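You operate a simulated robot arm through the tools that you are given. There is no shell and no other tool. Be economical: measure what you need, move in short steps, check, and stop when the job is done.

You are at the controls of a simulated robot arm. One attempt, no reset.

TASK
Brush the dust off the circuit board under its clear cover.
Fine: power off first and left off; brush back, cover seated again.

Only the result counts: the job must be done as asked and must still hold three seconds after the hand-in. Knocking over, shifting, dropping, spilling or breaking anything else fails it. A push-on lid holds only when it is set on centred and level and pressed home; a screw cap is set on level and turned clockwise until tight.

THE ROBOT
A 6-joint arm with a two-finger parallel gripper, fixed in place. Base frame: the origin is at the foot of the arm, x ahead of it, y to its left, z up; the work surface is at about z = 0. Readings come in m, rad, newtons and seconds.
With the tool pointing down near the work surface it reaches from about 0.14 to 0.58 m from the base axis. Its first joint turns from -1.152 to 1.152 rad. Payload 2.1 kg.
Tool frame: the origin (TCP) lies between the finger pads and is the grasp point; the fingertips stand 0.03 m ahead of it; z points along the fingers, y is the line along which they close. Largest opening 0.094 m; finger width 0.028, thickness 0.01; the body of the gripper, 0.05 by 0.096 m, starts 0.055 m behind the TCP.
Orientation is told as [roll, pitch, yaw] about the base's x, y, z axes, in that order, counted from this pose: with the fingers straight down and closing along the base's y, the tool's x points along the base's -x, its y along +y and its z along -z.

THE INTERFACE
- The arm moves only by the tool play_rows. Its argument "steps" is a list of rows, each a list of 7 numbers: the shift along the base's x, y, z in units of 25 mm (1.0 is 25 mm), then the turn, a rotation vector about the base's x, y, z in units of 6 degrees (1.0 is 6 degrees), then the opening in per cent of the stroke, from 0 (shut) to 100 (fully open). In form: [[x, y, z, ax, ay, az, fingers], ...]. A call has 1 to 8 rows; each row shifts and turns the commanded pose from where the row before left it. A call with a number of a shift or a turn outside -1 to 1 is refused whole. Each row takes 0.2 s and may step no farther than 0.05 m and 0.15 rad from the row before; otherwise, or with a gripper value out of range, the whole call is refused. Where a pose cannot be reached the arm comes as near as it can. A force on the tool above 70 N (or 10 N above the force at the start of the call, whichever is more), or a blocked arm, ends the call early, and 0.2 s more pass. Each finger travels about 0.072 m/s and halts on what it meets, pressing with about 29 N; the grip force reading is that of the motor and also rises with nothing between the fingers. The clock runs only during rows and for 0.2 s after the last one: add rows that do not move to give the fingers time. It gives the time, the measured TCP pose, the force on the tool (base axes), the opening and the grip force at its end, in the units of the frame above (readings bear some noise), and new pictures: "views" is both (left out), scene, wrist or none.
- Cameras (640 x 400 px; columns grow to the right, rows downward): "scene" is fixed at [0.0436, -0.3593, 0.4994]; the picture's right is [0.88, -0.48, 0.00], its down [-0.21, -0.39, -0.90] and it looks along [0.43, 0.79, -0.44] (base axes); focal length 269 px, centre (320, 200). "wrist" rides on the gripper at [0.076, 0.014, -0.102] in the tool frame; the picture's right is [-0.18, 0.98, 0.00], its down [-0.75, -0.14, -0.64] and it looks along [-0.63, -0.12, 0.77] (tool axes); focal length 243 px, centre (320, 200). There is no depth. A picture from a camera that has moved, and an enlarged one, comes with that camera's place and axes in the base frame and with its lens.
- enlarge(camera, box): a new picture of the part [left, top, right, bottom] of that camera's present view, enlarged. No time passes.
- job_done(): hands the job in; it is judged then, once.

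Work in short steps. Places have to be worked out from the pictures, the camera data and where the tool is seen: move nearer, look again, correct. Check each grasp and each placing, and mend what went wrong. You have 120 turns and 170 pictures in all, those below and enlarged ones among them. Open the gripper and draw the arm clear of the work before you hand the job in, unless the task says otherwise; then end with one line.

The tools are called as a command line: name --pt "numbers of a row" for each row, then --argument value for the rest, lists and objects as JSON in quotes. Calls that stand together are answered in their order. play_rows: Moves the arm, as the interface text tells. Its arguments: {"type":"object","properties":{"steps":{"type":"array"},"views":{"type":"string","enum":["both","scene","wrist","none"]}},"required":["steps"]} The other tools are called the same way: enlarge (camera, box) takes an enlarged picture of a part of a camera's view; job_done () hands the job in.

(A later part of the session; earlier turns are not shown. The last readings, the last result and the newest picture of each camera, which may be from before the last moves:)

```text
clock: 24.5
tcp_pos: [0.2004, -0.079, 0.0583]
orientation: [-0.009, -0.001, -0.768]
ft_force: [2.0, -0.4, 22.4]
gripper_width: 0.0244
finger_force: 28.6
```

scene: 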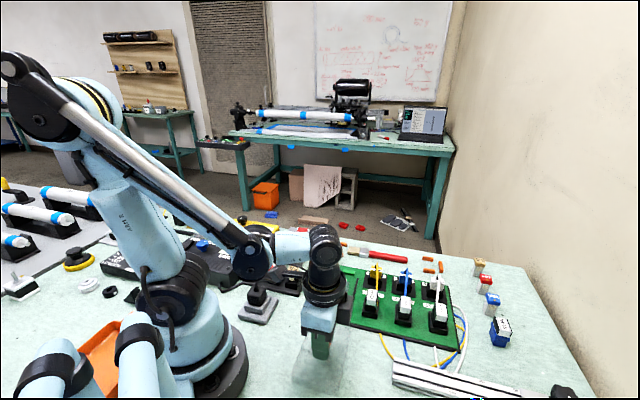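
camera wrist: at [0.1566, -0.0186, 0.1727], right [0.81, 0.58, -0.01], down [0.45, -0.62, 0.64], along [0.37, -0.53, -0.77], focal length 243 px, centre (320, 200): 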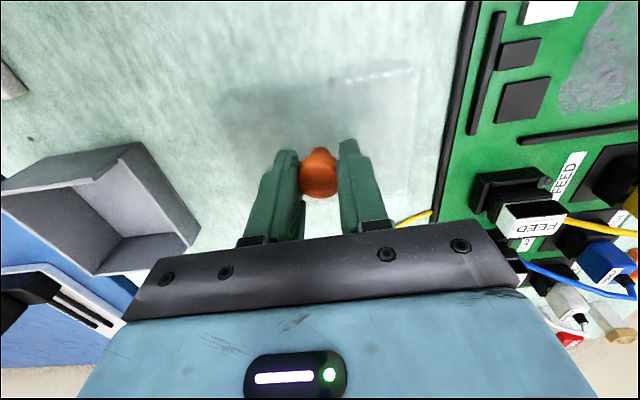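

Contact reached (22 N at z=0.058). I open the fingers and rise.

play_rows --pt "0 0 0.1 0 0 0 0" --pt "0 0 0 0 0 0 50" --pt "0 0 0 0 0 0 60" --pt "0 0 0.5 0 0 0 60" --pt "0 0 1 0 0 0 60" --pt "0 0 1 0 0 0 60" --pt "0 0 1 0 0 0 60"

enlarge --camera "wrist" --box '[160, 0, 480, 200]'

```text
clock: 26.1
tcp_pos: [0.199, -0.0788, 0.147]
orientation: [-0.008, 0.001, -0.767]
ft_force: [0.2, 0.8, -0.7]
gripper_width: 0.0564
finger_force: 0.0
camera wrist: at [0.1547, -0.0159, 0.2485], right [0.81, 0.58, -0.01], down [0.45, -0.62, 0.64], along [0.37, -0.53, -0.77], focal length 243 px, centre (320, 200)
```

scene: 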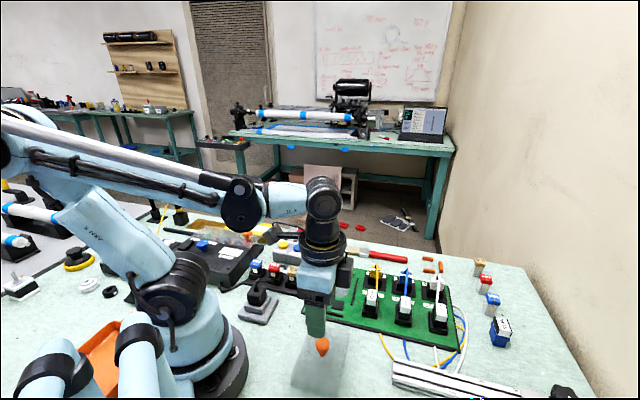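
wrist: 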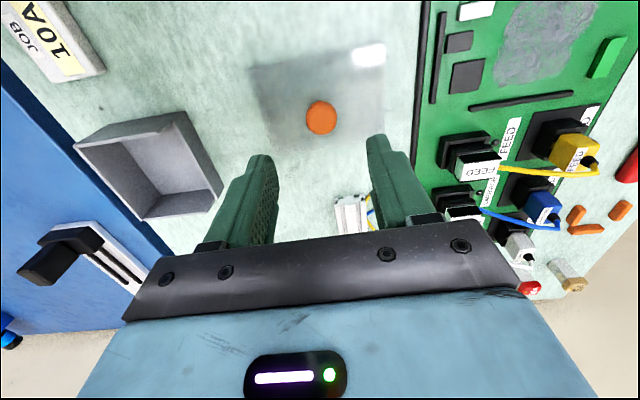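

```text
2.00 times, centred on (320, 100) of wrist
camera zoom: at [0.1547, -0.0159, 0.2485], right [0.81, 0.58, -0.01], down [0.45, -0.62, 0.64], along [0.37, -0.53, -0.77], focal length 485 px, centre (320, 400)
```

zoom: 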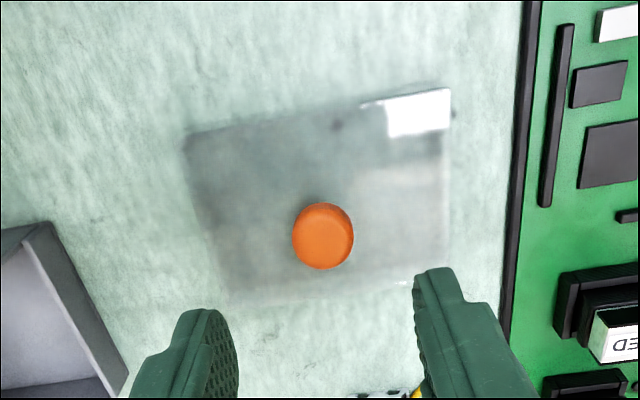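

Cover rests flat. Now to the brush: rise and travel above it for a close look.

play_rows --pt "0 0 1 0 0 0 60" --pt "0 0 1 0 0 0 60" --pt "1 0.8 0 0 0 0 60" --pt "1 0.8 0 0 0 0 60" --pt "1 0.8 0 0 0 0 60" --pt "1 0.8 0 0 0 0 60" --pt "1 0.8 0 0 0 0 60" --pt "1 0.8 0 0 0 0 60" --views "none"

play_rows --pt "1 0.8 0 0 0 0 60" --pt "1 0.8 0 0 0 0 60" --pt "1 0.8 0 0 0 0 60" --pt "1 0.8 0 0 0 0 60" --pt "0.4 0.6 0 0 0 0 60" --pt "0 0 0 0 0 0 60"

enlarge --camera "wrist" --box '[200, 0, 440, 150]'

enlarge --camera "scene" --box '[300, 230, 460, 330]'

```text
clock: 27.9
tcp_pos: [0.3477, 0.0414, 0.1955]
orientation: [-0.009, -0.001, -0.768]
ft_force: [0.0, 0.8, -0.5]
gripper_width: 0.0564
finger_force: 0.0
```

```text
clock: 29.3
tcp_pos: [0.4598, 0.1358, 0.1962]
orientation: [-0.008, -0.001, -0.769]
ft_force: [-0.4, 0.8, -0.2]
gripper_width: 0.0561
finger_force: 0.0
camera wrist: at [0.4157, 0.1985, 0.2982], right [0.81, 0.58, -0.01], down [0.45, -0.62, 0.64], along [0.37, -0.53, -0.77], focal length 243 px, centre (320, 200)
```

scene: 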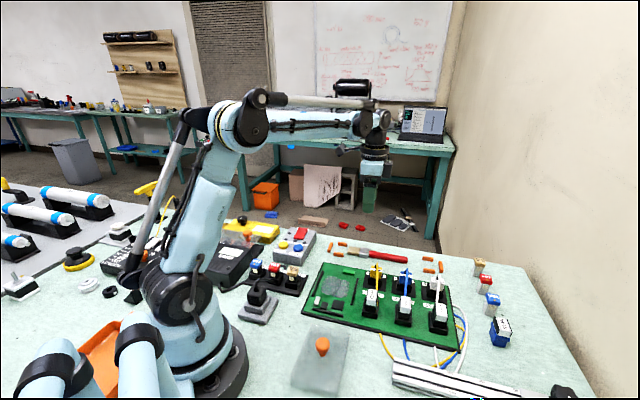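
wrist: 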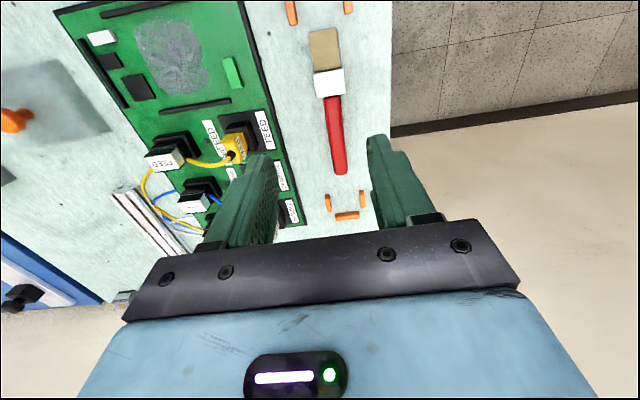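

```text
2.67 times, centred on (320, 75) of wrist
camera zoom: at [0.4157, 0.1985, 0.2982], right [0.81, 0.58, -0.01], down [0.45, -0.62, 0.64], along [0.37, -0.53, -0.77], focal length 647 px, centre (320, 533)
```

zoom: 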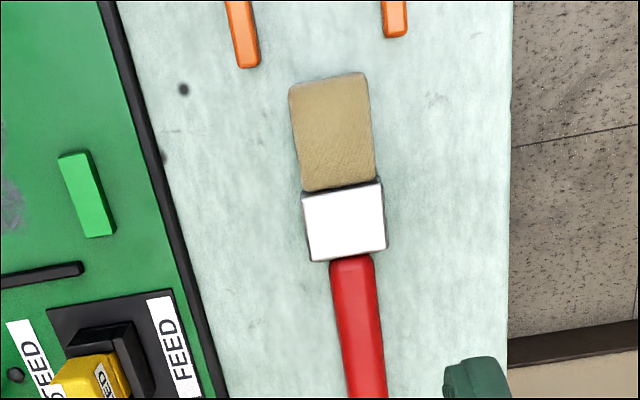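

```text
4.00 times, centred on (380, 280) of scene
camera zoom: at [0.0436, -0.3593, 0.4994], right [0.88, -0.48, 0.0], down [-0.21, -0.39, -0.9], along [0.43, 0.79, -0.44], focal length 1075 px, centre (80, -120)
```

zoom: 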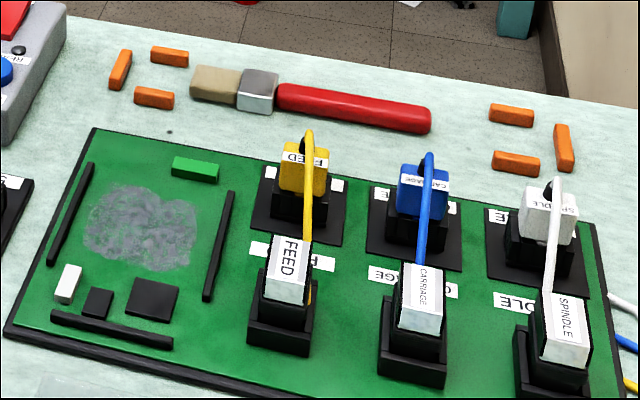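

Brush axis runs at −45° from bristle tip (0.430,0.178) to handle end (0.547,0.060). I'll grip the handle just behind the ferrule at (0.492, 0.1165), fine-aligning yaw.

play_rows --pt "0.64 -0.4 0 0 0 -0.22 60" --pt "0.64 -0.37 0 0 0 0 60" --pt "0 0 -1 0 0 0 60" --pt "0 0 -1 0 0 0 60" --pt "0 0 -1 0 0 0 60" --pt "0 0 -1 0 0 0 60" --pt "0 0 -1 0 0 0 60" --pt "0 0 0 0 0 0 60"

enlarge --camera "scene" --box '[330, 220, 450, 295]'

```text
clock: 31.1
tcp_pos: [0.4902, 0.1167, 0.0704]
orientation: [-0.009, 0.0, -0.79]
ft_force: [0.4, 0.4, -1.0]
gripper_width: 0.0565
finger_force: 0.1
camera wrist: at [0.4476, 0.1802, 0.1728], right [0.83, 0.56, -0.01], down [0.43, -0.63, 0.64], along [0.36, -0.54, -0.77], focal length 243 px, centre (320, 200)
```

scene: 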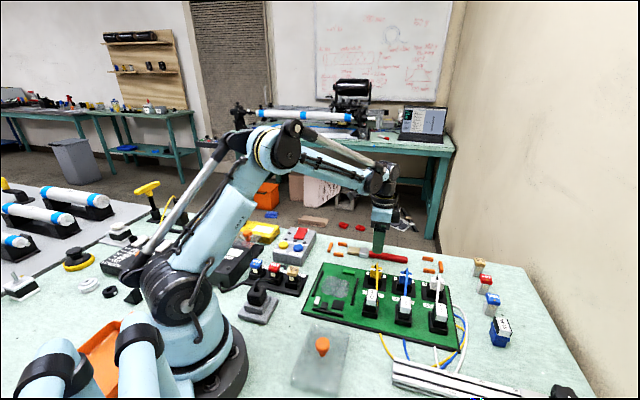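
wrist: 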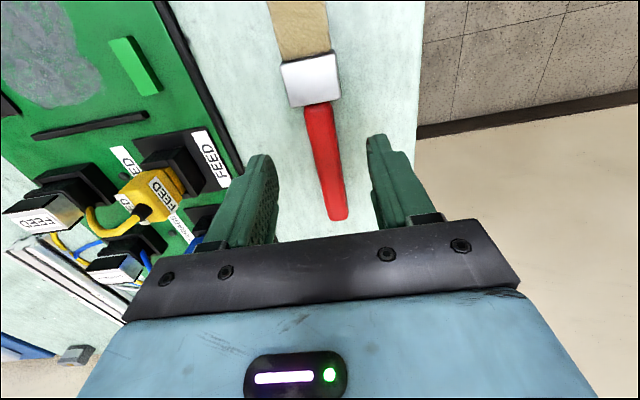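

```text
5.33 times, centred on (390, 258) of scene
camera zoom: at [0.0436, -0.3594, 0.4994], right [0.88, -0.48, 0.0], down [-0.21, -0.39, -0.9], along [0.43, 0.79, -0.44], focal length 1434 px, centre (-53, -107)
```

zoom: 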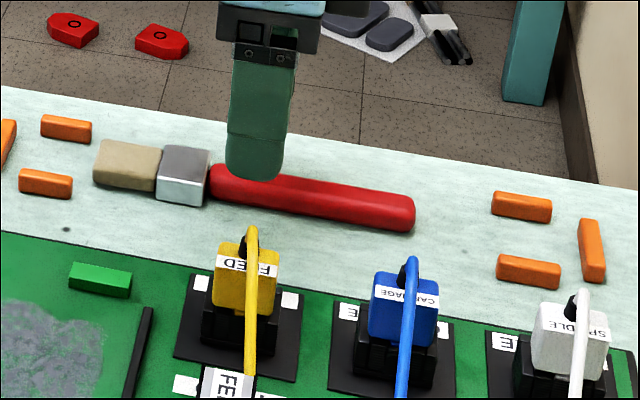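

Handle is centred between the fingers. Descend to TCP z≈0.034 (tips ~4 mm off the table).

play_rows --pt "0 0 -0.8 0 0 0 60" --pt "0 0 -0.5 0 0 0 60" --pt "0 0 -0.15 0 0 0 60" --pt "0 0 0 0 0 0 60"

enlarge --camera "scene" --box '[330, 220, 450, 295]'

```text
clock: 32.1
tcp_pos: [0.4906, 0.117, 0.0351]
orientation: [-0.008, 0.0, -0.789]
ft_force: [0.0, -0.9, -0.1]
gripper_width: 0.0563
finger_force: 0.0
camera wrist: at [0.4487, 0.1806, 0.1374], right [0.83, 0.56, -0.01], down [0.43, -0.63, 0.64], along [0.36, -0.54, -0.77], focal length 243 px, centre (320, 200)
```

scene: 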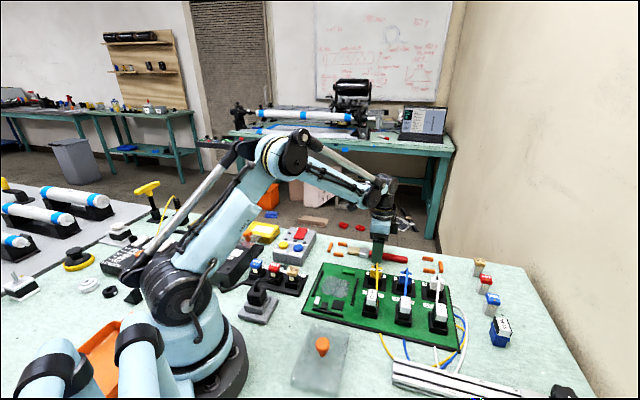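
wrist: 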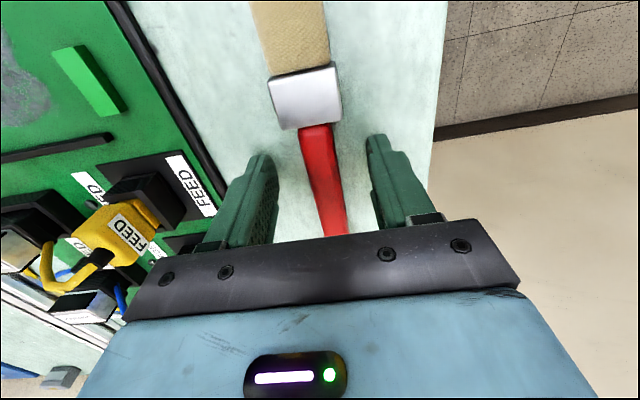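

```text
5.33 times, centred on (390, 258) of scene
camera zoom: at [0.0436, -0.3594, 0.4994], right [0.88, -0.48, 0.0], down [-0.21, -0.39, -0.9], along [0.43, 0.79, -0.44], focal length 1434 px, centre (-53, -107)
```

zoom: 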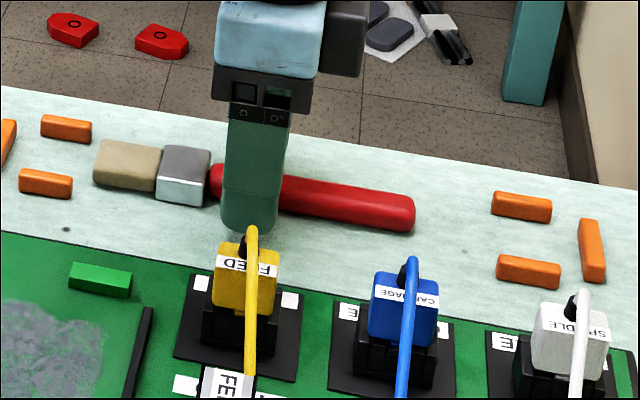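

Fingers straddle the handle. Closing.

play_rows --pt "0 0 0 0 0 0 35" --pt "0 0 0 0 0 0 15" --pt "0 0 0 0 0 0 0" --pt "0 0 0 0 0 0 0" --views "wrist"

```text
clock: 33.1
tcp_pos: [0.4922, 0.1161, 0.0354]
orientation: [-0.009, 0.0, -0.789]
ft_force: [-0.1, 0.3, 1.6]
gripper_width: 0.0188
finger_force: 28.5
camera wrist: at [0.4487, 0.1806, 0.1376], right [0.83, 0.56, -0.01], down [0.43, -0.63, 0.64], along [0.36, -0.54, -0.77], focal length 243 px, centre (320, 200)
```

wrist: 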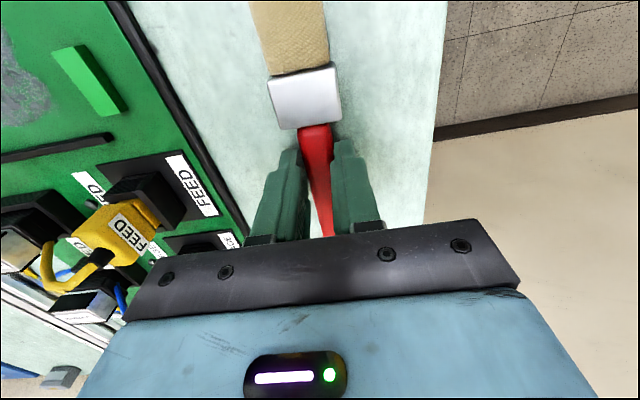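

Handle gripped (19 mm). Lift and turn +90° so the bristles point toward −b (inward across the board from the free rear side).

play_rows --pt "0 0 0.5 0 0 0 0" --pt "0 0 1 0 0 0 0" --pt "0 0 1 0 0 0 0" --pt "0 0 1 0 0 0 0" --pt "0 0 1 0 0 1 0" --pt "0 0 1 0 0 1 0" --pt "0 0 0 0 0 1 0" --pt "0 0 0 0 0 1 0" --views "none"

play_rows --pt "-0.5 0 0 0 0 1 0" --pt "-0.5 0 0 0 0 1 0" --pt "-0.5 0 0 0 0 1 0" --pt "-0.5 0 0 0 0 1 0" --pt "-0.5 0 0 0 0 1 0" --pt "-0.5 0.2 0 0 0 1 0" --pt "-0.5 0.2 0 0 0 1 0" --pt "0 0.2 0 0 0 1 0" --views "none"

play_rows --pt "0 0 0 0 0 1 0" --pt "0 0 0 0 0 1 0" --pt "0 0 0 0 0 1 0" --pt "0 0 0 0 0 0 0"

enlarge --camera "scene" --box '[290, 190, 450, 310]'

```text
clock: 34.9
tcp_pos: [0.4925, 0.1184, 0.1727]
orientation: [-0.009, -0.001, -0.37]
ft_force: [0.4, 0.1, 0.1]
gripper_width: 0.0186
finger_force: 29.3
```

```text
clock: 36.7
tcp_pos: [0.4034, 0.1311, 0.1731]
orientation: [-0.01, 0.0, 0.468]
ft_force: [0.1, -0.5, -0.2]
gripper_width: 0.0189
finger_force: 29.2
```

```text
clock: 37.7
tcp_pos: [0.4032, 0.1303, 0.1737]
orientation: [-0.009, 0.0, 0.783]
ft_force: [0.6, -0.5, 0.5]
gripper_width: 0.0186
finger_force: 29.4
camera wrist: at [0.3386, 0.0879, 0.2751], right [-0.56, 0.83, -0.01], down [0.63, 0.43, 0.64], along [0.54, 0.36, -0.77], focal length 243 px, centre (320, 200)
```

scene: 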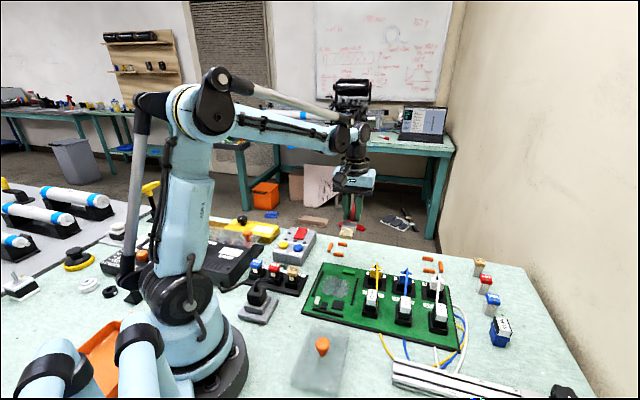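
wrist: 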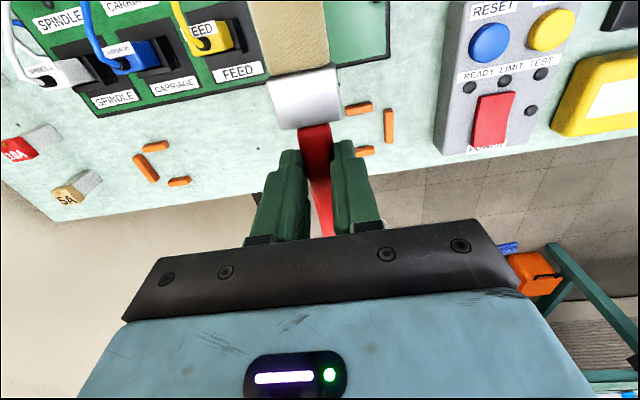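

```text
3.33 times, centred on (370, 250) of scene
camera zoom: at [0.0436, -0.3593, 0.4994], right [0.88, -0.48, 0.0], down [-0.21, -0.39, -0.9], along [0.43, 0.79, -0.44], focal length 896 px, centre (153, 33)
```

zoom: 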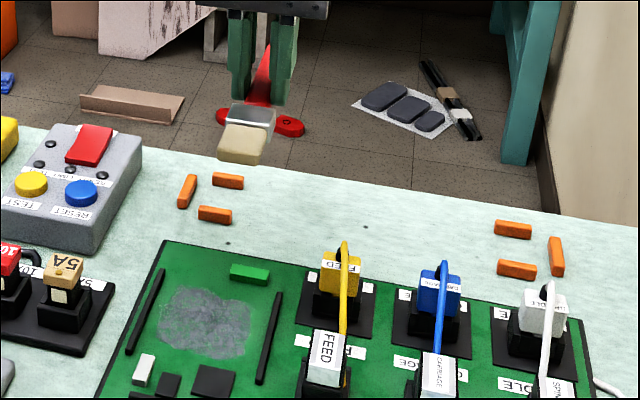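

Brush is held straight. Now tilt 30° so the bristles dip, staying high.

play_rows --pt "0 0 0 0.7 -0.71 0 0" --pt "0 0 0 0.7 -0.71 0 0" --pt "0 0 0 0.7 -0.71 0 0" --pt "0 0 0 0.7 -0.71 0 0" --pt "-0.4 0.2 0 0.7 -0.71 0 0" --pt "0 0.2 0 0 0 0 0" --pt "0 0 0 0 0 0 0"

enlarge --camera "scene" --box '[290, 190, 450, 310]'

enlarge --camera "wrist" --box '[160, 0, 480, 200]'

```text
clock: 39.3
tcp_pos: [0.3953, 0.1436, 0.1746]
orientation: [-0.01, -0.523, 0.783]
ft_force: [0.3, 0.4, -0.2]
gripper_width: 0.0186
finger_force: 29.1
camera wrist: at [0.3006, 0.0707, 0.224], right [-0.58, 0.81, 0.08], down [0.33, 0.14, 0.93], along [0.75, 0.56, -0.35], focal length 243 px, centre (320, 200)
```

scene: 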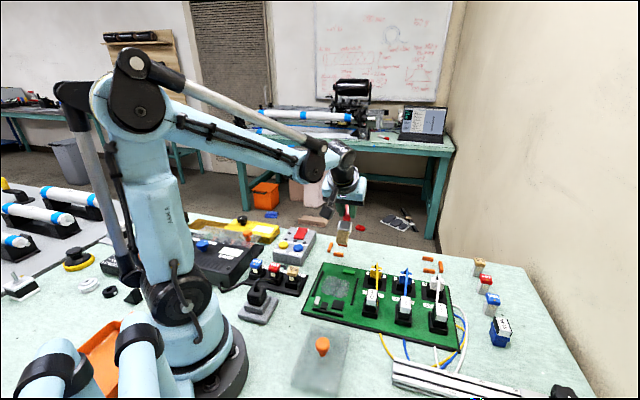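
wrist: 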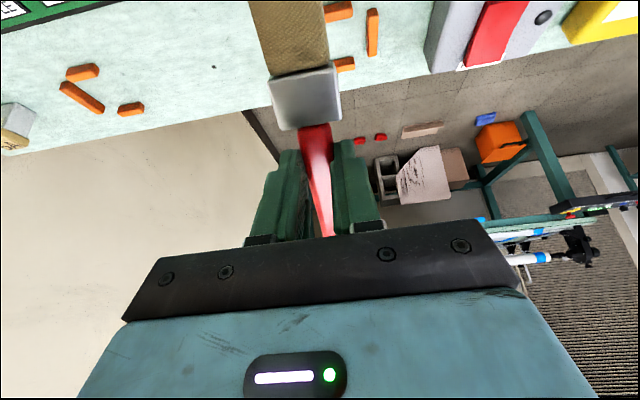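

```text
3.33 times, centred on (370, 250) of scene
camera zoom: at [0.0436, -0.3593, 0.4994], right [0.88, -0.48, 0.0], down [-0.21, -0.39, -0.9], along [0.43, 0.79, -0.44], focal length 896 px, centre (153, 33)
```

zoom: 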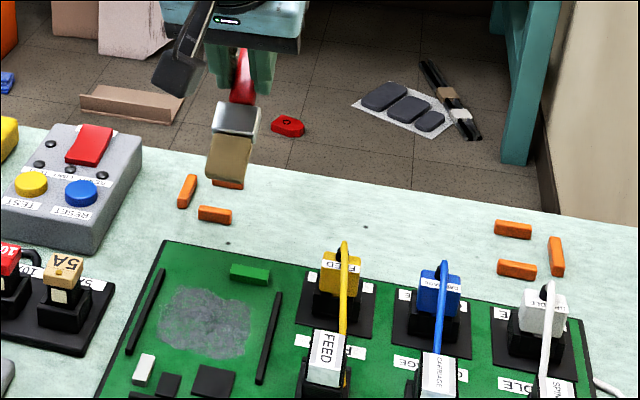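

```text
2.00 times, centred on (320, 100) of wrist
camera zoom: at [0.3006, 0.0707, 0.224], right [-0.58, 0.81, 0.08], down [0.33, 0.14, 0.93], along [0.75, 0.56, -0.35], focal length 485 px, centre (320, 400)
```

zoom: 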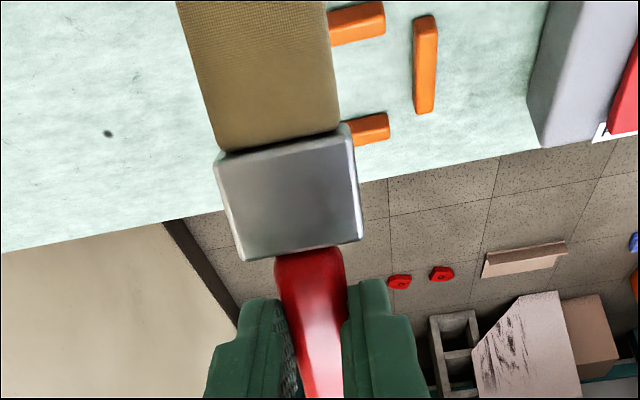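

Predicted bristle tip matches the picture. I shift a little over the patch (tip at b≈+0.03) and descend to ~1 cm above the board.

play_rows --pt "-0.34 -0.34 -1 0 0 0 0" --pt "0 0 -1 0 0 0 0" --pt "0 0 -1 0 0 0 0" --pt "0 0 -0.6 0 0 0 0" --pt "0 0 0 0 0 0 0"

enlarge --camera "scene" --box '[290, 235, 410, 310]'

enlarge --camera "wrist" --box '[160, 0, 480, 200]'

```text
clock: 40.5
tcp_pos: [0.3857, 0.132, 0.0849]
orientation: [-0.006, -0.52, 0.781]
ft_force: [0.3, -1.2, -0.5]
gripper_width: 0.0187
finger_force: 28.6
camera wrist: at [0.2925, 0.0605, 0.1348], right [-0.57, 0.81, 0.08], down [0.33, 0.14, 0.93], along [0.75, 0.56, -0.35], focal length 243 px, centre (320, 200)
```

scene: 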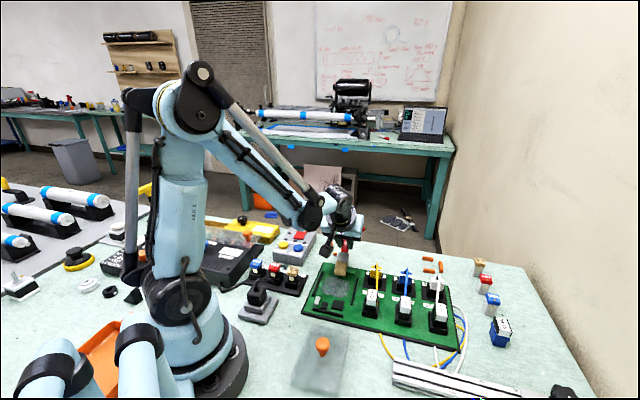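
wrist: 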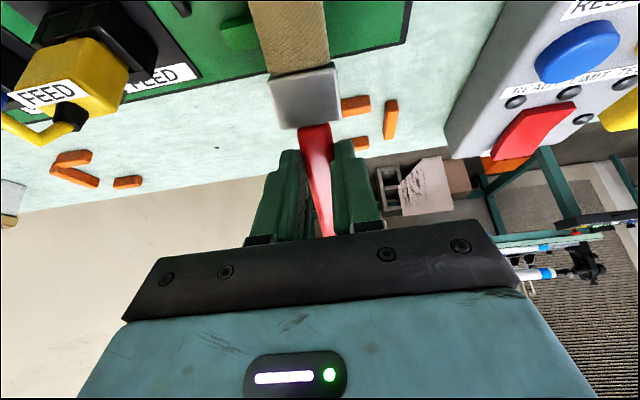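

```text
5.33 times, centred on (350, 272) of scene
camera zoom: at [0.0436, -0.3594, 0.4994], right [0.88, -0.48, 0.0], down [-0.21, -0.39, -0.9], along [0.43, 0.79, -0.44], focal length 1434 px, centre (160, -187)
```

zoom: 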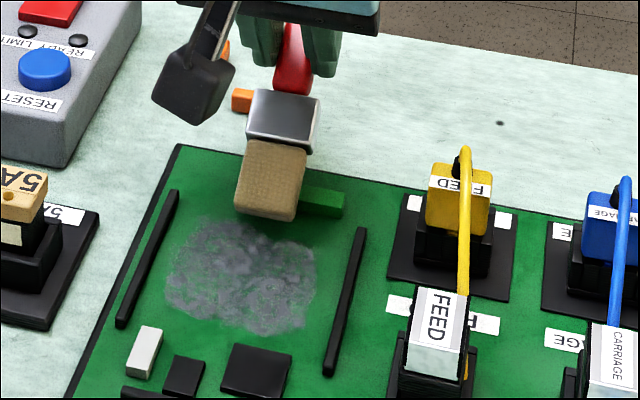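

```text
2.00 times, centred on (320, 100) of wrist
camera zoom: at [0.2925, 0.0605, 0.1348], right [-0.57, 0.81, 0.08], down [0.33, 0.14, 0.93], along [0.75, 0.56, -0.35], focal length 485 px, centre (320, 400)
```

zoom: 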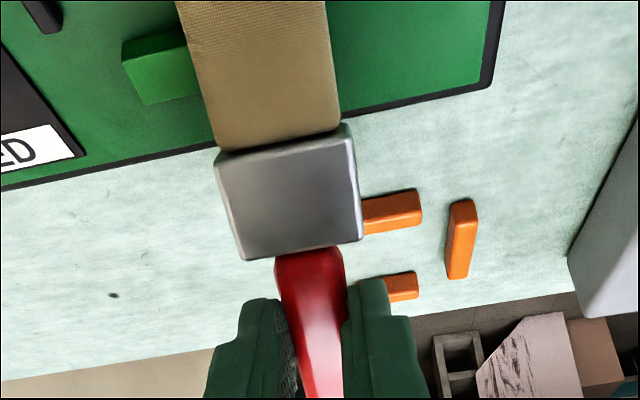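

Tip hovers just above the patch's upper edge. Lowering gently until contact.

play_rows --pt "0 0 -0.2 0 0 0 0" --pt "0 0 -0.1 0 0 0 0" --pt "0 0 0 0 0 0 0" --views "none"

enlarge --camera "scene" --box '[300, 245, 380, 295]'

```text
clock: 41.3
tcp_pos: [0.3869, 0.1335, 0.0769]
orientation: [-0.01, -0.522, 0.779]
ft_force: [4.9, 3.7, 13.3]
gripper_width: 0.019
finger_force: 28.9
```

```text
8.00 times, centred on (340, 270) of scene
camera zoom: at [0.0436, -0.3594, 0.4994], right [0.88, -0.48, 0.0], down [-0.21, -0.39, -0.9], along [0.43, 0.79, -0.44], focal length 2151 px, centre (160, -360)
```

zoom: 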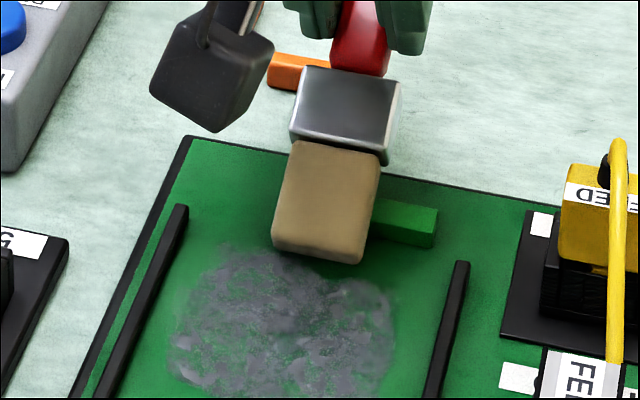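

Contact (13 N). I ease 1 mm and stroke across the patch toward −b.

play_rows --pt "0 0 0.04 0 0 0 0" --pt "-0.4 -0.4 0 0 0 0 0" --pt "-0.4 -0.4 0 0 0 0 0" --pt "-0.4 -0.4 0 0 0 0 0" --views "none"

enlarge --camera "scene" --box '[290, 245, 386, 305]'

```text
clock: 42.3
tcp_pos: [0.3549, 0.1039, 0.0757]
orientation: [-0.009, -0.522, 0.779]
ft_force: [2.3, 1.5, 3.3]
gripper_width: 0.0185
finger_force: 28.7
```

```text
6.67 times, centred on (338, 275) of scene
camera zoom: at [0.0436, -0.3593, 0.4994], right [0.88, -0.48, 0.0], down [-0.21, -0.39, -0.9], along [0.43, 0.79, -0.44], focal length 1792 px, centre (200, -300)
```

zoom: 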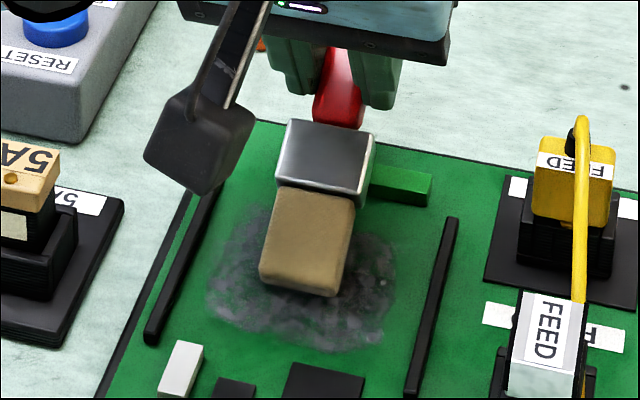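

Dust is fading as brushed. Continue to the lower edge, sidestep toward +a, and stroke back.

play_rows --pt "-0.4 -0.4 0 0 0 0 0" --pt "-0.4 -0.4 0 0 0 0 0" --pt "0.5 -0.5 0 0 0 0 0" --pt "0.4 0.4 0 0 0 0 0" --pt "0.4 0.4 0 0 0 0 0" --pt "0.4 0.4 0 0 0 0 0" --pt "0 0 0 0 0 0 0" --views "none"

enlarge --camera "scene" --box '[290, 245, 386, 305]'

```text
clock: 43.9
tcp_pos: [0.3773, 0.0998, 0.0787]
orientation: [-0.011, -0.524, 0.78]
ft_force: [0.3, -0.1, -1.2]
gripper_width: 0.0186
finger_force: 29.3
```

```text
6.67 times, centred on (338, 275) of scene
camera zoom: at [0.0436, -0.3593, 0.4994], right [0.88, -0.48, 0.0], down [-0.21, -0.39, -0.9], along [0.43, 0.79, -0.44], focal length 1792 px, centre (200, -300)
```

zoom: 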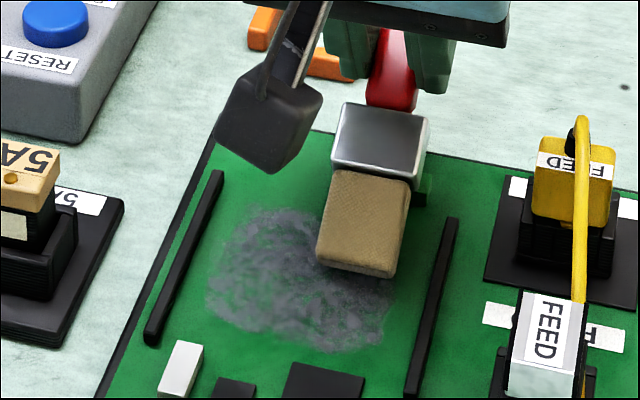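

The return pass lost contact. I lower 3 mm and stroke this lane again (dust spans a from −0.035 to +0.035).

play_rows --pt "0 0 -0.12 0 0 0 0" --pt "-0.4 -0.4 0 0 0 0 0" --pt "-0.4 -0.4 0 0 0 0 0" --pt "-0.4 -0.4 0 0 0 0 0" --pt "0 0 0 0 0 0 0" --views "none"

enlarge --camera "scene" --box '[290, 245, 386, 305]'

```text
clock: 45.1
tcp_pos: [0.3478, 0.071, 0.0744]
orientation: [-0.01, -0.522, 0.781]
ft_force: [1.9, 2.4, 11.1]
gripper_width: 0.0188
finger_force: 29.2
```

```text
6.67 times, centred on (338, 275) of scene
camera zoom: at [0.0436, -0.3594, 0.4994], right [0.88, -0.48, 0.0], down [-0.21, -0.39, -0.9], along [0.43, 0.79, -0.44], focal length 1792 px, centre (200, -300)
```

zoom: 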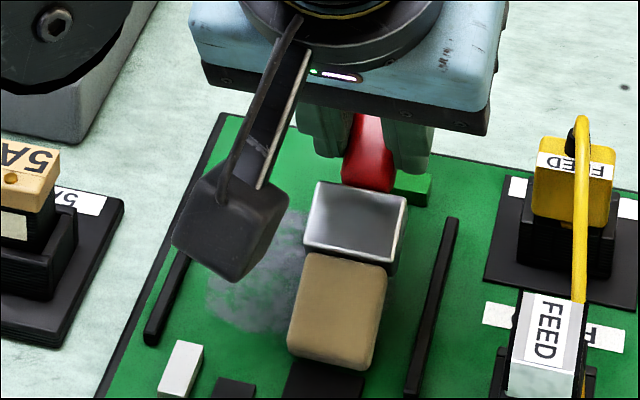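

Good contact (11 N) and further fading. Drag back, sidestep to centre lane and stroke again.

play_rows --pt "0.4 0.4 0 0 0 0 0" --pt "0.4 0.4 0 0 0 0 0" --pt "0.4 0.4 0 0 0 0 0" --pt "-0.55 0.55 0 0 0 0 0" --pt "-0.4 -0.4 0 0 0 0 0" --pt "-0.4 -0.4 0 0 0 0 0" --pt "-0.4 -0.4 0 0 0 0 0" --views "none"

enlarge --camera "scene" --box '[290, 245, 386, 305]'

```text
clock: 46.7
tcp_pos: [0.3332, 0.0856, 0.0722]
orientation: [-0.009, -0.521, 0.78]
ft_force: [0.6, -0.7, -0.3]
gripper_width: 0.019
finger_force: 29.1
```

```text
6.67 times, centred on (338, 275) of scene
camera zoom: at [0.0436, -0.3593, 0.4994], right [0.88, -0.48, 0.0], down [-0.21, -0.39, -0.9], along [0.43, 0.79, -0.44], focal length 1792 px, centre (200, -300)
```

zoom: 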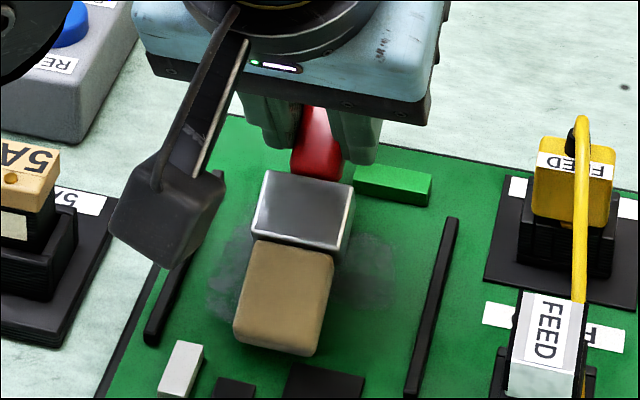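

Dust is much fainter. Continue: back, then left lane strokes, slightly lower.

play_rows --pt "0.4 0.4 -0.05 0 0 0 0" --pt "0.4 0.4 0 0 0 0 0" --pt "0.4 0.4 0 0 0 0 0" --pt "-0.5 0.5 0 0 0 0 0" --pt "-0.4 -0.4 0 0 0 0 0" --pt "-0.4 -0.4 0 0 0 0 0" --pt "-0.4 -0.4 0 0 0 0 0" --views "none"

enlarge --camera "scene" --box '[290, 245, 386, 305]'

```text
clock: 48.3
tcp_pos: [0.3203, 0.0969, 0.0732]
orientation: [-0.01, -0.522, 0.78]
ft_force: [0.0, 0.9, -0.2]
gripper_width: 0.0186
finger_force: 29.0
```

```text
6.67 times, centred on (338, 275) of scene
camera zoom: at [0.0436, -0.3593, 0.4994], right [0.88, -0.48, 0.0], down [-0.21, -0.39, -0.9], along [0.43, 0.79, -0.44], focal length 1792 px, centre (200, -300)
```

zoom: 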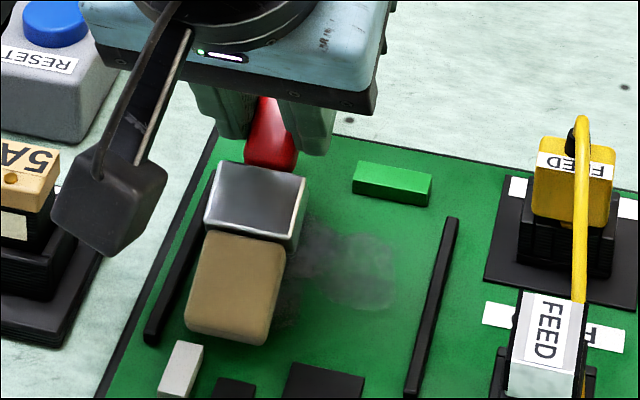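

Left side is clean; residue remains centre-right. Sweep there with overlapping lanes.

play_rows --pt "0.4 0.4 0 0 0 0 0" --pt "0.4 0.4 0 0 0 0 0" --pt "0.4 0.4 0 0 0 0 0" --pt "0.75 -0.75 -0.03 0 0 0 0" --pt "-0.4 -0.4 0 0 0 0 0" --pt "-0.4 -0.4 0 0 0 0 0" --pt "-0.3 -0.3 0 0 0 0 0" --pt "0.3 0.3 0 0 0 0 0" --views "none"

play_rows --pt "0.4 0.4 0 0 0 0 0" --pt "0.4 0.4 0 0 0 0 0" --pt "0.45 -0.45 0 0 0 0 0" --pt "-0.4 -0.4 0 0 0 0 0" --pt "-0.4 -0.4 0 0 0 0 0" --pt "-0.3 -0.3 0 0 0 0 0" --pt "0.4 0.4 0 0 0 0 0" --pt "0.4 0.4 0 0 0 0 0" --views "none"

enlarge --camera "scene" --box '[290, 245, 386, 305]'

```text
clock: 50.1
tcp_pos: [0.3499, 0.0858, 0.0712]
orientation: [-0.008, -0.523, 0.78]
ft_force: [-2.3, -3.3, 8.8]
gripper_width: 0.0188
finger_force: 29.2
```

```text
clock: 51.9
tcp_pos: [0.3743, 0.0906, 0.0695]
orientation: [-0.009, -0.522, 0.78]
ft_force: [-0.6, -0.4, 0.5]
gripper_width: 0.0188
finger_force: 29.2
```

```text
6.67 times, centred on (338, 275) of scene
camera zoom: at [0.0436, -0.3594, 0.4994], right [0.88, -0.48, 0.0], down [-0.21, -0.39, -0.9], along [0.43, 0.79, -0.44], focal length 1792 px, centre (200, -300)
```

zoom: 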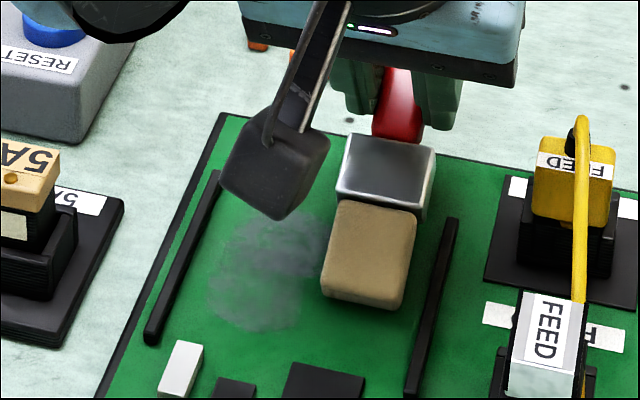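

Some faint dust remains on the left half. Go over the centre-left and left lanes again, slightly lower.

play_rows --pt "-0.75 0.75 0 0 0 0 0" --pt "0.3 0.3 -0.06 0 0 0 0" --pt "-0.4 -0.4 0 0 0 0 0" --pt "-0.4 -0.4 0 0 0 0 0" --pt "-0.4 -0.4 0 0 0 0 0" --pt "0.4 0.4 0 0 0 0 0" --pt "0.4 0.4 0 0 0 0 0" --pt "0.4 0.4 0 0 0 0 0" --views "none"

play_rows --pt "-0.4 0.4 0 0 0 0 0" --pt "-0.4 -0.4 0 0 0 0 0" --pt "-0.4 -0.4 0 0 0 0 0" --pt "-0.3 -0.3 0 0 0 0 0" --pt "0.4 0.4 0 0 0 0 0" --pt "0.4 0.4 0 0 0 0 0" --pt "0.4 0.4 0 0 0 0 0" --pt "0.4 0.4 0 0 0 0 0" --views "none"

enlarge --camera "scene" --box '[290, 245, 386, 305]'

```text
clock: 53.7
tcp_pos: [0.362, 0.1159, 0.0701]
orientation: [-0.007, -0.521, 0.782]
ft_force: [-1.0, 0.2, 0.2]
gripper_width: 0.0189
finger_force: 28.9
```

```text
clock: 55.5
tcp_pos: [0.3655, 0.1392, 0.0684]
orientation: [-0.012, -0.522, 0.781]
ft_force: [-0.6, -0.9, -0.5]
gripper_width: 0.0188
finger_force: 29.3
```

```text
6.67 times, centred on (338, 275) of scene
camera zoom: at [0.0436, -0.3594, 0.4994], right [0.88, -0.48, 0.0], down [-0.21, -0.39, -0.9], along [0.43, 0.79, -0.44], focal length 1792 px, centre (200, -300)
```

zoom: 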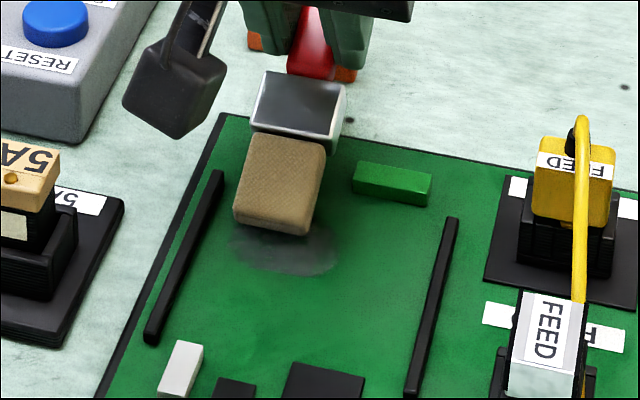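

Nearly clean: a faint blob at the upper centre-left remains, where the bristles had no contact. Lower and stroke it.

play_rows --pt "0 0 -0.1 0 0 0 0" --pt "-0.35 -0.35 -0.03 0 0 0 0" --pt "-0.35 -0.35 0 0 0 0 0" --pt "0.35 0.35 0 0 0 0 0" --pt "0.35 0.35 0 0 0 0 0" --views "none"

enlarge --camera "scene" --box '[290, 245, 386, 305]'

```text
clock: 56.7
tcp_pos: [0.3647, 0.1394, 0.0669]
orientation: [-0.01, -0.522, 0.78]
ft_force: [0.1, -0.5, -0.7]
gripper_width: 0.019
finger_force: 29.1
```

```text
6.67 times, centred on (338, 275) of scene
camera zoom: at [0.0436, -0.3594, 0.4994], right [0.88, -0.48, 0.0], down [-0.21, -0.39, -0.9], along [0.43, 0.79, -0.44], focal length 1792 px, centre (200, -300)
```

zoom: 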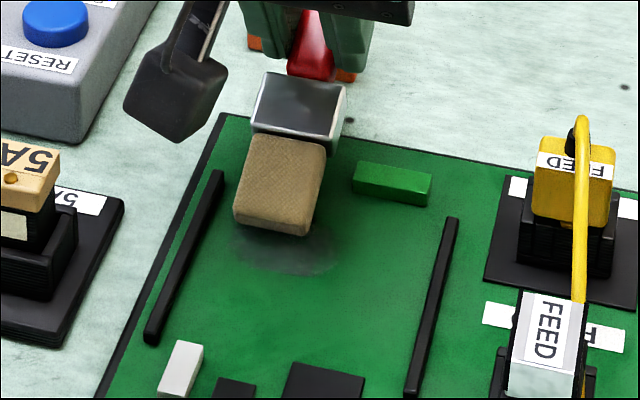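

Fainter. A couple more strokes slightly right, then lift clear to inspect.

play_rows --pt "0.2 -0.2 -0.06 0 0 0 0" --pt "-0.35 -0.35 0 0 0 0 0" --pt "-0.35 -0.35 0 0 0 0 0" --pt "0.35 0.35 0 0 0 0 0" --pt "0.25 0.25 0 0 0 0 0" --pt "-0.35 -0.35 0 0 0 0 0" --pt "-0.25 -0.25 0 0 0 0 0" --pt "0.35 0.35 0 0 0 0 0" --views "none"

play_rows --pt "0.2 0.2 0.3 0 0 0 0" --pt "0.3 0.3 1 0 0 0 0" --pt "0.5 0.5 1 0 0 0 0" --pt "0.5 0 1 0 0 0 0" --views "wrist"

enlarge --camera "scene" --box '[290, 215, 418, 305]'

enlarge --camera "scene" --box '[300, 260, 364, 300]'

```text
clock: 58.5
tcp_pos: [0.361, 0.1255, 0.0666]
orientation: [-0.008, -0.523, 0.781]
ft_force: [-0.1, -0.5, 0.6]
gripper_width: 0.0187
finger_force: 29.0
```

```text
clock: 59.5
tcp_pos: [0.4004, 0.151, 0.1481]
orientation: [-0.007, -0.524, 0.78]
ft_force: [0.1, 0.2, 0.1]
gripper_width: 0.019
finger_force: 29.0
camera wrist: at [0.3068, 0.0788, 0.1992], right [-0.57, 0.81, 0.08], down [0.33, 0.14, 0.93], along [0.75, 0.56, -0.35], focal length 243 px, centre (320, 200)
```

wrist: 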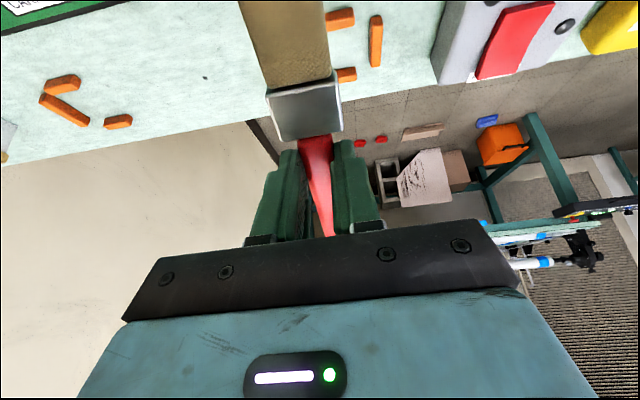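

```text
4.44 times, centred on (354, 260) of scene
camera zoom: at [0.0436, -0.3593, 0.4994], right [0.88, -0.48, 0.0], down [-0.21, -0.39, -0.9], along [0.43, 0.79, -0.44], focal length 1195 px, centre (169, -67)
```

zoom: 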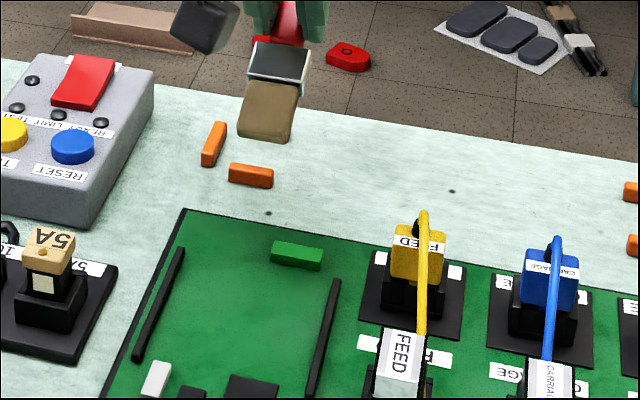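

```text
10.00 times, centred on (332, 280) of scene
camera zoom: at [0.0436, -0.3593, 0.4994], right [0.88, -0.48, 0.0], down [-0.21, -0.39, -0.9], along [0.43, 0.79, -0.44], focal length 2689 px, centre (200, -600)
```

zoom: 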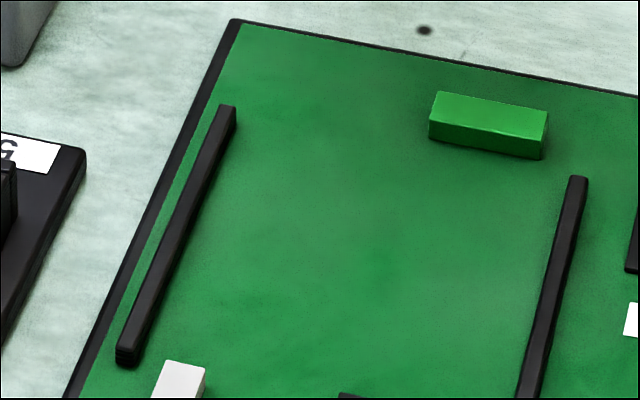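

The board is clean. The brush has pivoted about 7° in the grip, so I untilt 23° (leaving the brush level), then turn back −90°.

play_rows --pt "0.3 0 0.5 -0.67 0.68 0 0" --pt "0.3 0 0.5 -0.67 0.68 0 0" --pt "0.3 0 0 -0.67 0.68 0 0" --pt "0.3 0 0 -0.67 0.68 0 0" --pt "0.4 -0.2 0 0 0 -1 0" --pt "0.4 -0.2 0 0 0 -1 0" --pt "0.4 -0.2 0 0 0 -1 0" --pt "0.4 -0.2 0 0 0 -1 0" --views "none"

play_rows --pt "0.2 -0.2 0 0 0 -1 0" --pt "0.2 -0.1 0 0 0 -1 0" --pt "0.1 0 0 0 0 -1 0" --pt "0 0 0 0 0 -1 0" --pt "0 0 0 0 0 -1 0" --pt "0 0 0 0 0 -1 0" --pt "0 0 0 0 0 -1 0" --pt "0 0 0 0 0 -1 0" --views "none"

play_rows --pt "0 0 0 0 0 -1 0" --pt "0 0 0 0 0 -1 0" --pt "0 0 0 0 0 -1 0" --pt "0 0 0 0 0 0 0"

enlarge --camera "scene" --box '[320, 180, 480, 280]'

```text
clock: 61.3
tcp_pos: [0.47, 0.1305, 0.1735]
orientation: [-0.011, -0.122, 0.36]
ft_force: [0.0, 0.9, 0.5]
gripper_width: 0.0186
finger_force: 28.7
```

```text
clock: 63.1
tcp_pos: [0.482, 0.1222, 0.1727]
orientation: [-0.01, -0.122, -0.477]
ft_force: [-0.3, -0.1, -1.0]
gripper_width: 0.019
finger_force: 28.9
```

```text
clock: 64.1
tcp_pos: [0.4811, 0.1212, 0.1727]
orientation: [-0.009, -0.122, -0.793]
ft_force: [-0.1, 0.5, -0.3]
gripper_width: 0.0189
finger_force: 28.9
camera wrist: at [0.4308, 0.1941, 0.2645], right [0.83, 0.56, 0.01], down [0.37, -0.57, 0.73], along [0.42, -0.6, -0.68], focal length 243 px, centre (320, 200)
```

scene: 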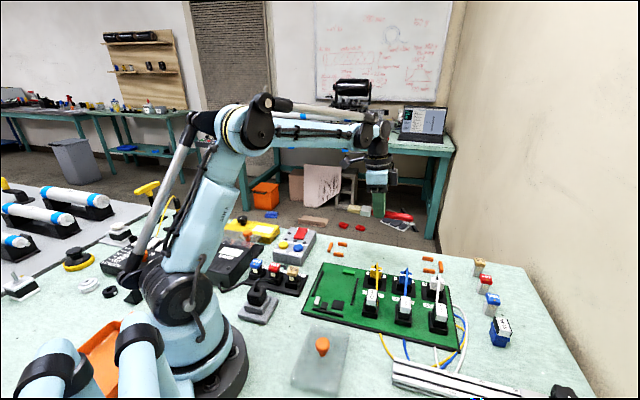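
wrist: 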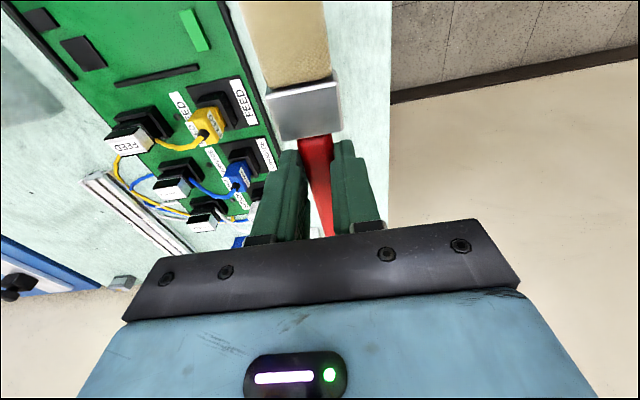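

```text
4.00 times, centred on (400, 230) of scene
camera zoom: at [0.0436, -0.3593, 0.4994], right [0.88, -0.48, 0.0], down [-0.21, -0.39, -0.9], along [0.43, 0.79, -0.44], focal length 1075 px, centre (0, 80)
```

zoom: 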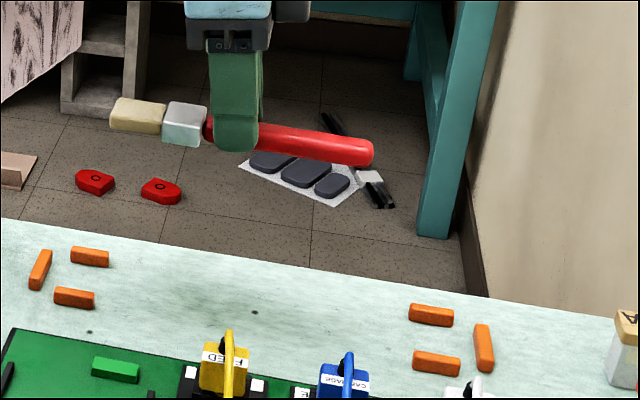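

Brush looks level. Shift to the original spot (TCP ≈ (0.4895, 0.1185)) and lower most of the way.

play_rows --pt "0.34 -0.1 0 0 0 0 0" --pt "0 0 -1 0 0 0 0" --pt "0 0 -1 0 0 0 0" --pt "0 0 -1 0 0 0 0" --pt "0 0 -1 0 0 0 0" --pt "0 0 -0.8 0 0 0 0" --pt "0 0 0 0 0 0 0"

enlarge --camera "scene" --box '[330, 220, 450, 295]'

```text
clock: 65.7
tcp_pos: [0.4892, 0.1198, 0.051]
orientation: [-0.009, -0.122, -0.792]
ft_force: [0.1, 0.4, 0.0]
gripper_width: 0.0185
finger_force: 29.3
camera wrist: at [0.4389, 0.1912, 0.1431], right [0.83, 0.56, 0.01], down [0.37, -0.57, 0.73], along [0.42, -0.6, -0.68], focal length 243 px, centre (320, 200)
```

scene: 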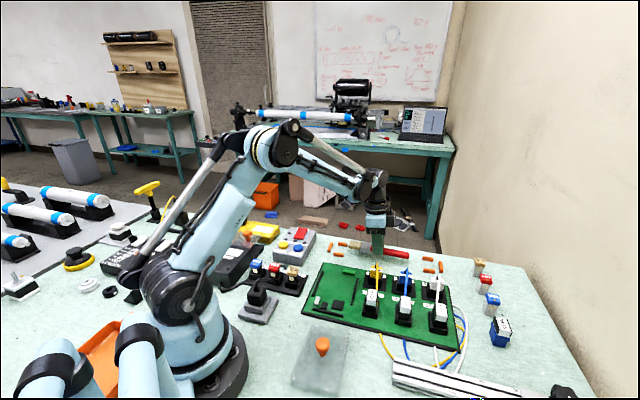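
wrist: 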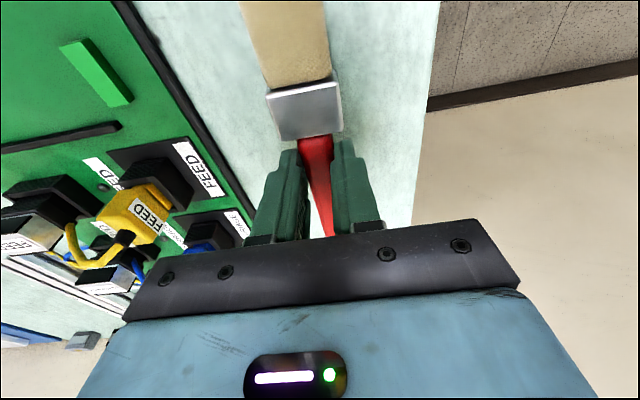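

```text
5.33 times, centred on (390, 258) of scene
camera zoom: at [0.0436, -0.3594, 0.4994], right [0.88, -0.48, 0.0], down [-0.21, -0.39, -0.9], along [0.43, 0.79, -0.44], focal length 1434 px, centre (-53, -107)
```

zoom: 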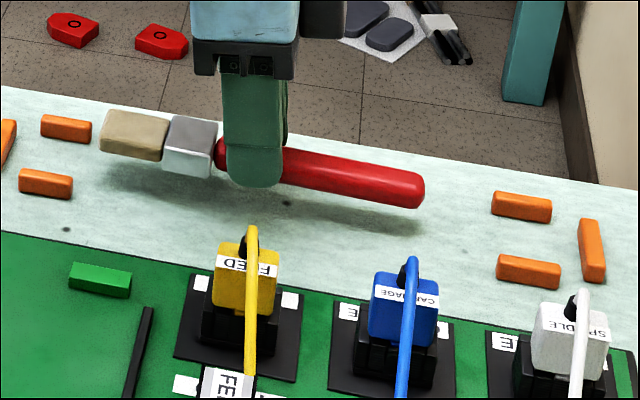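

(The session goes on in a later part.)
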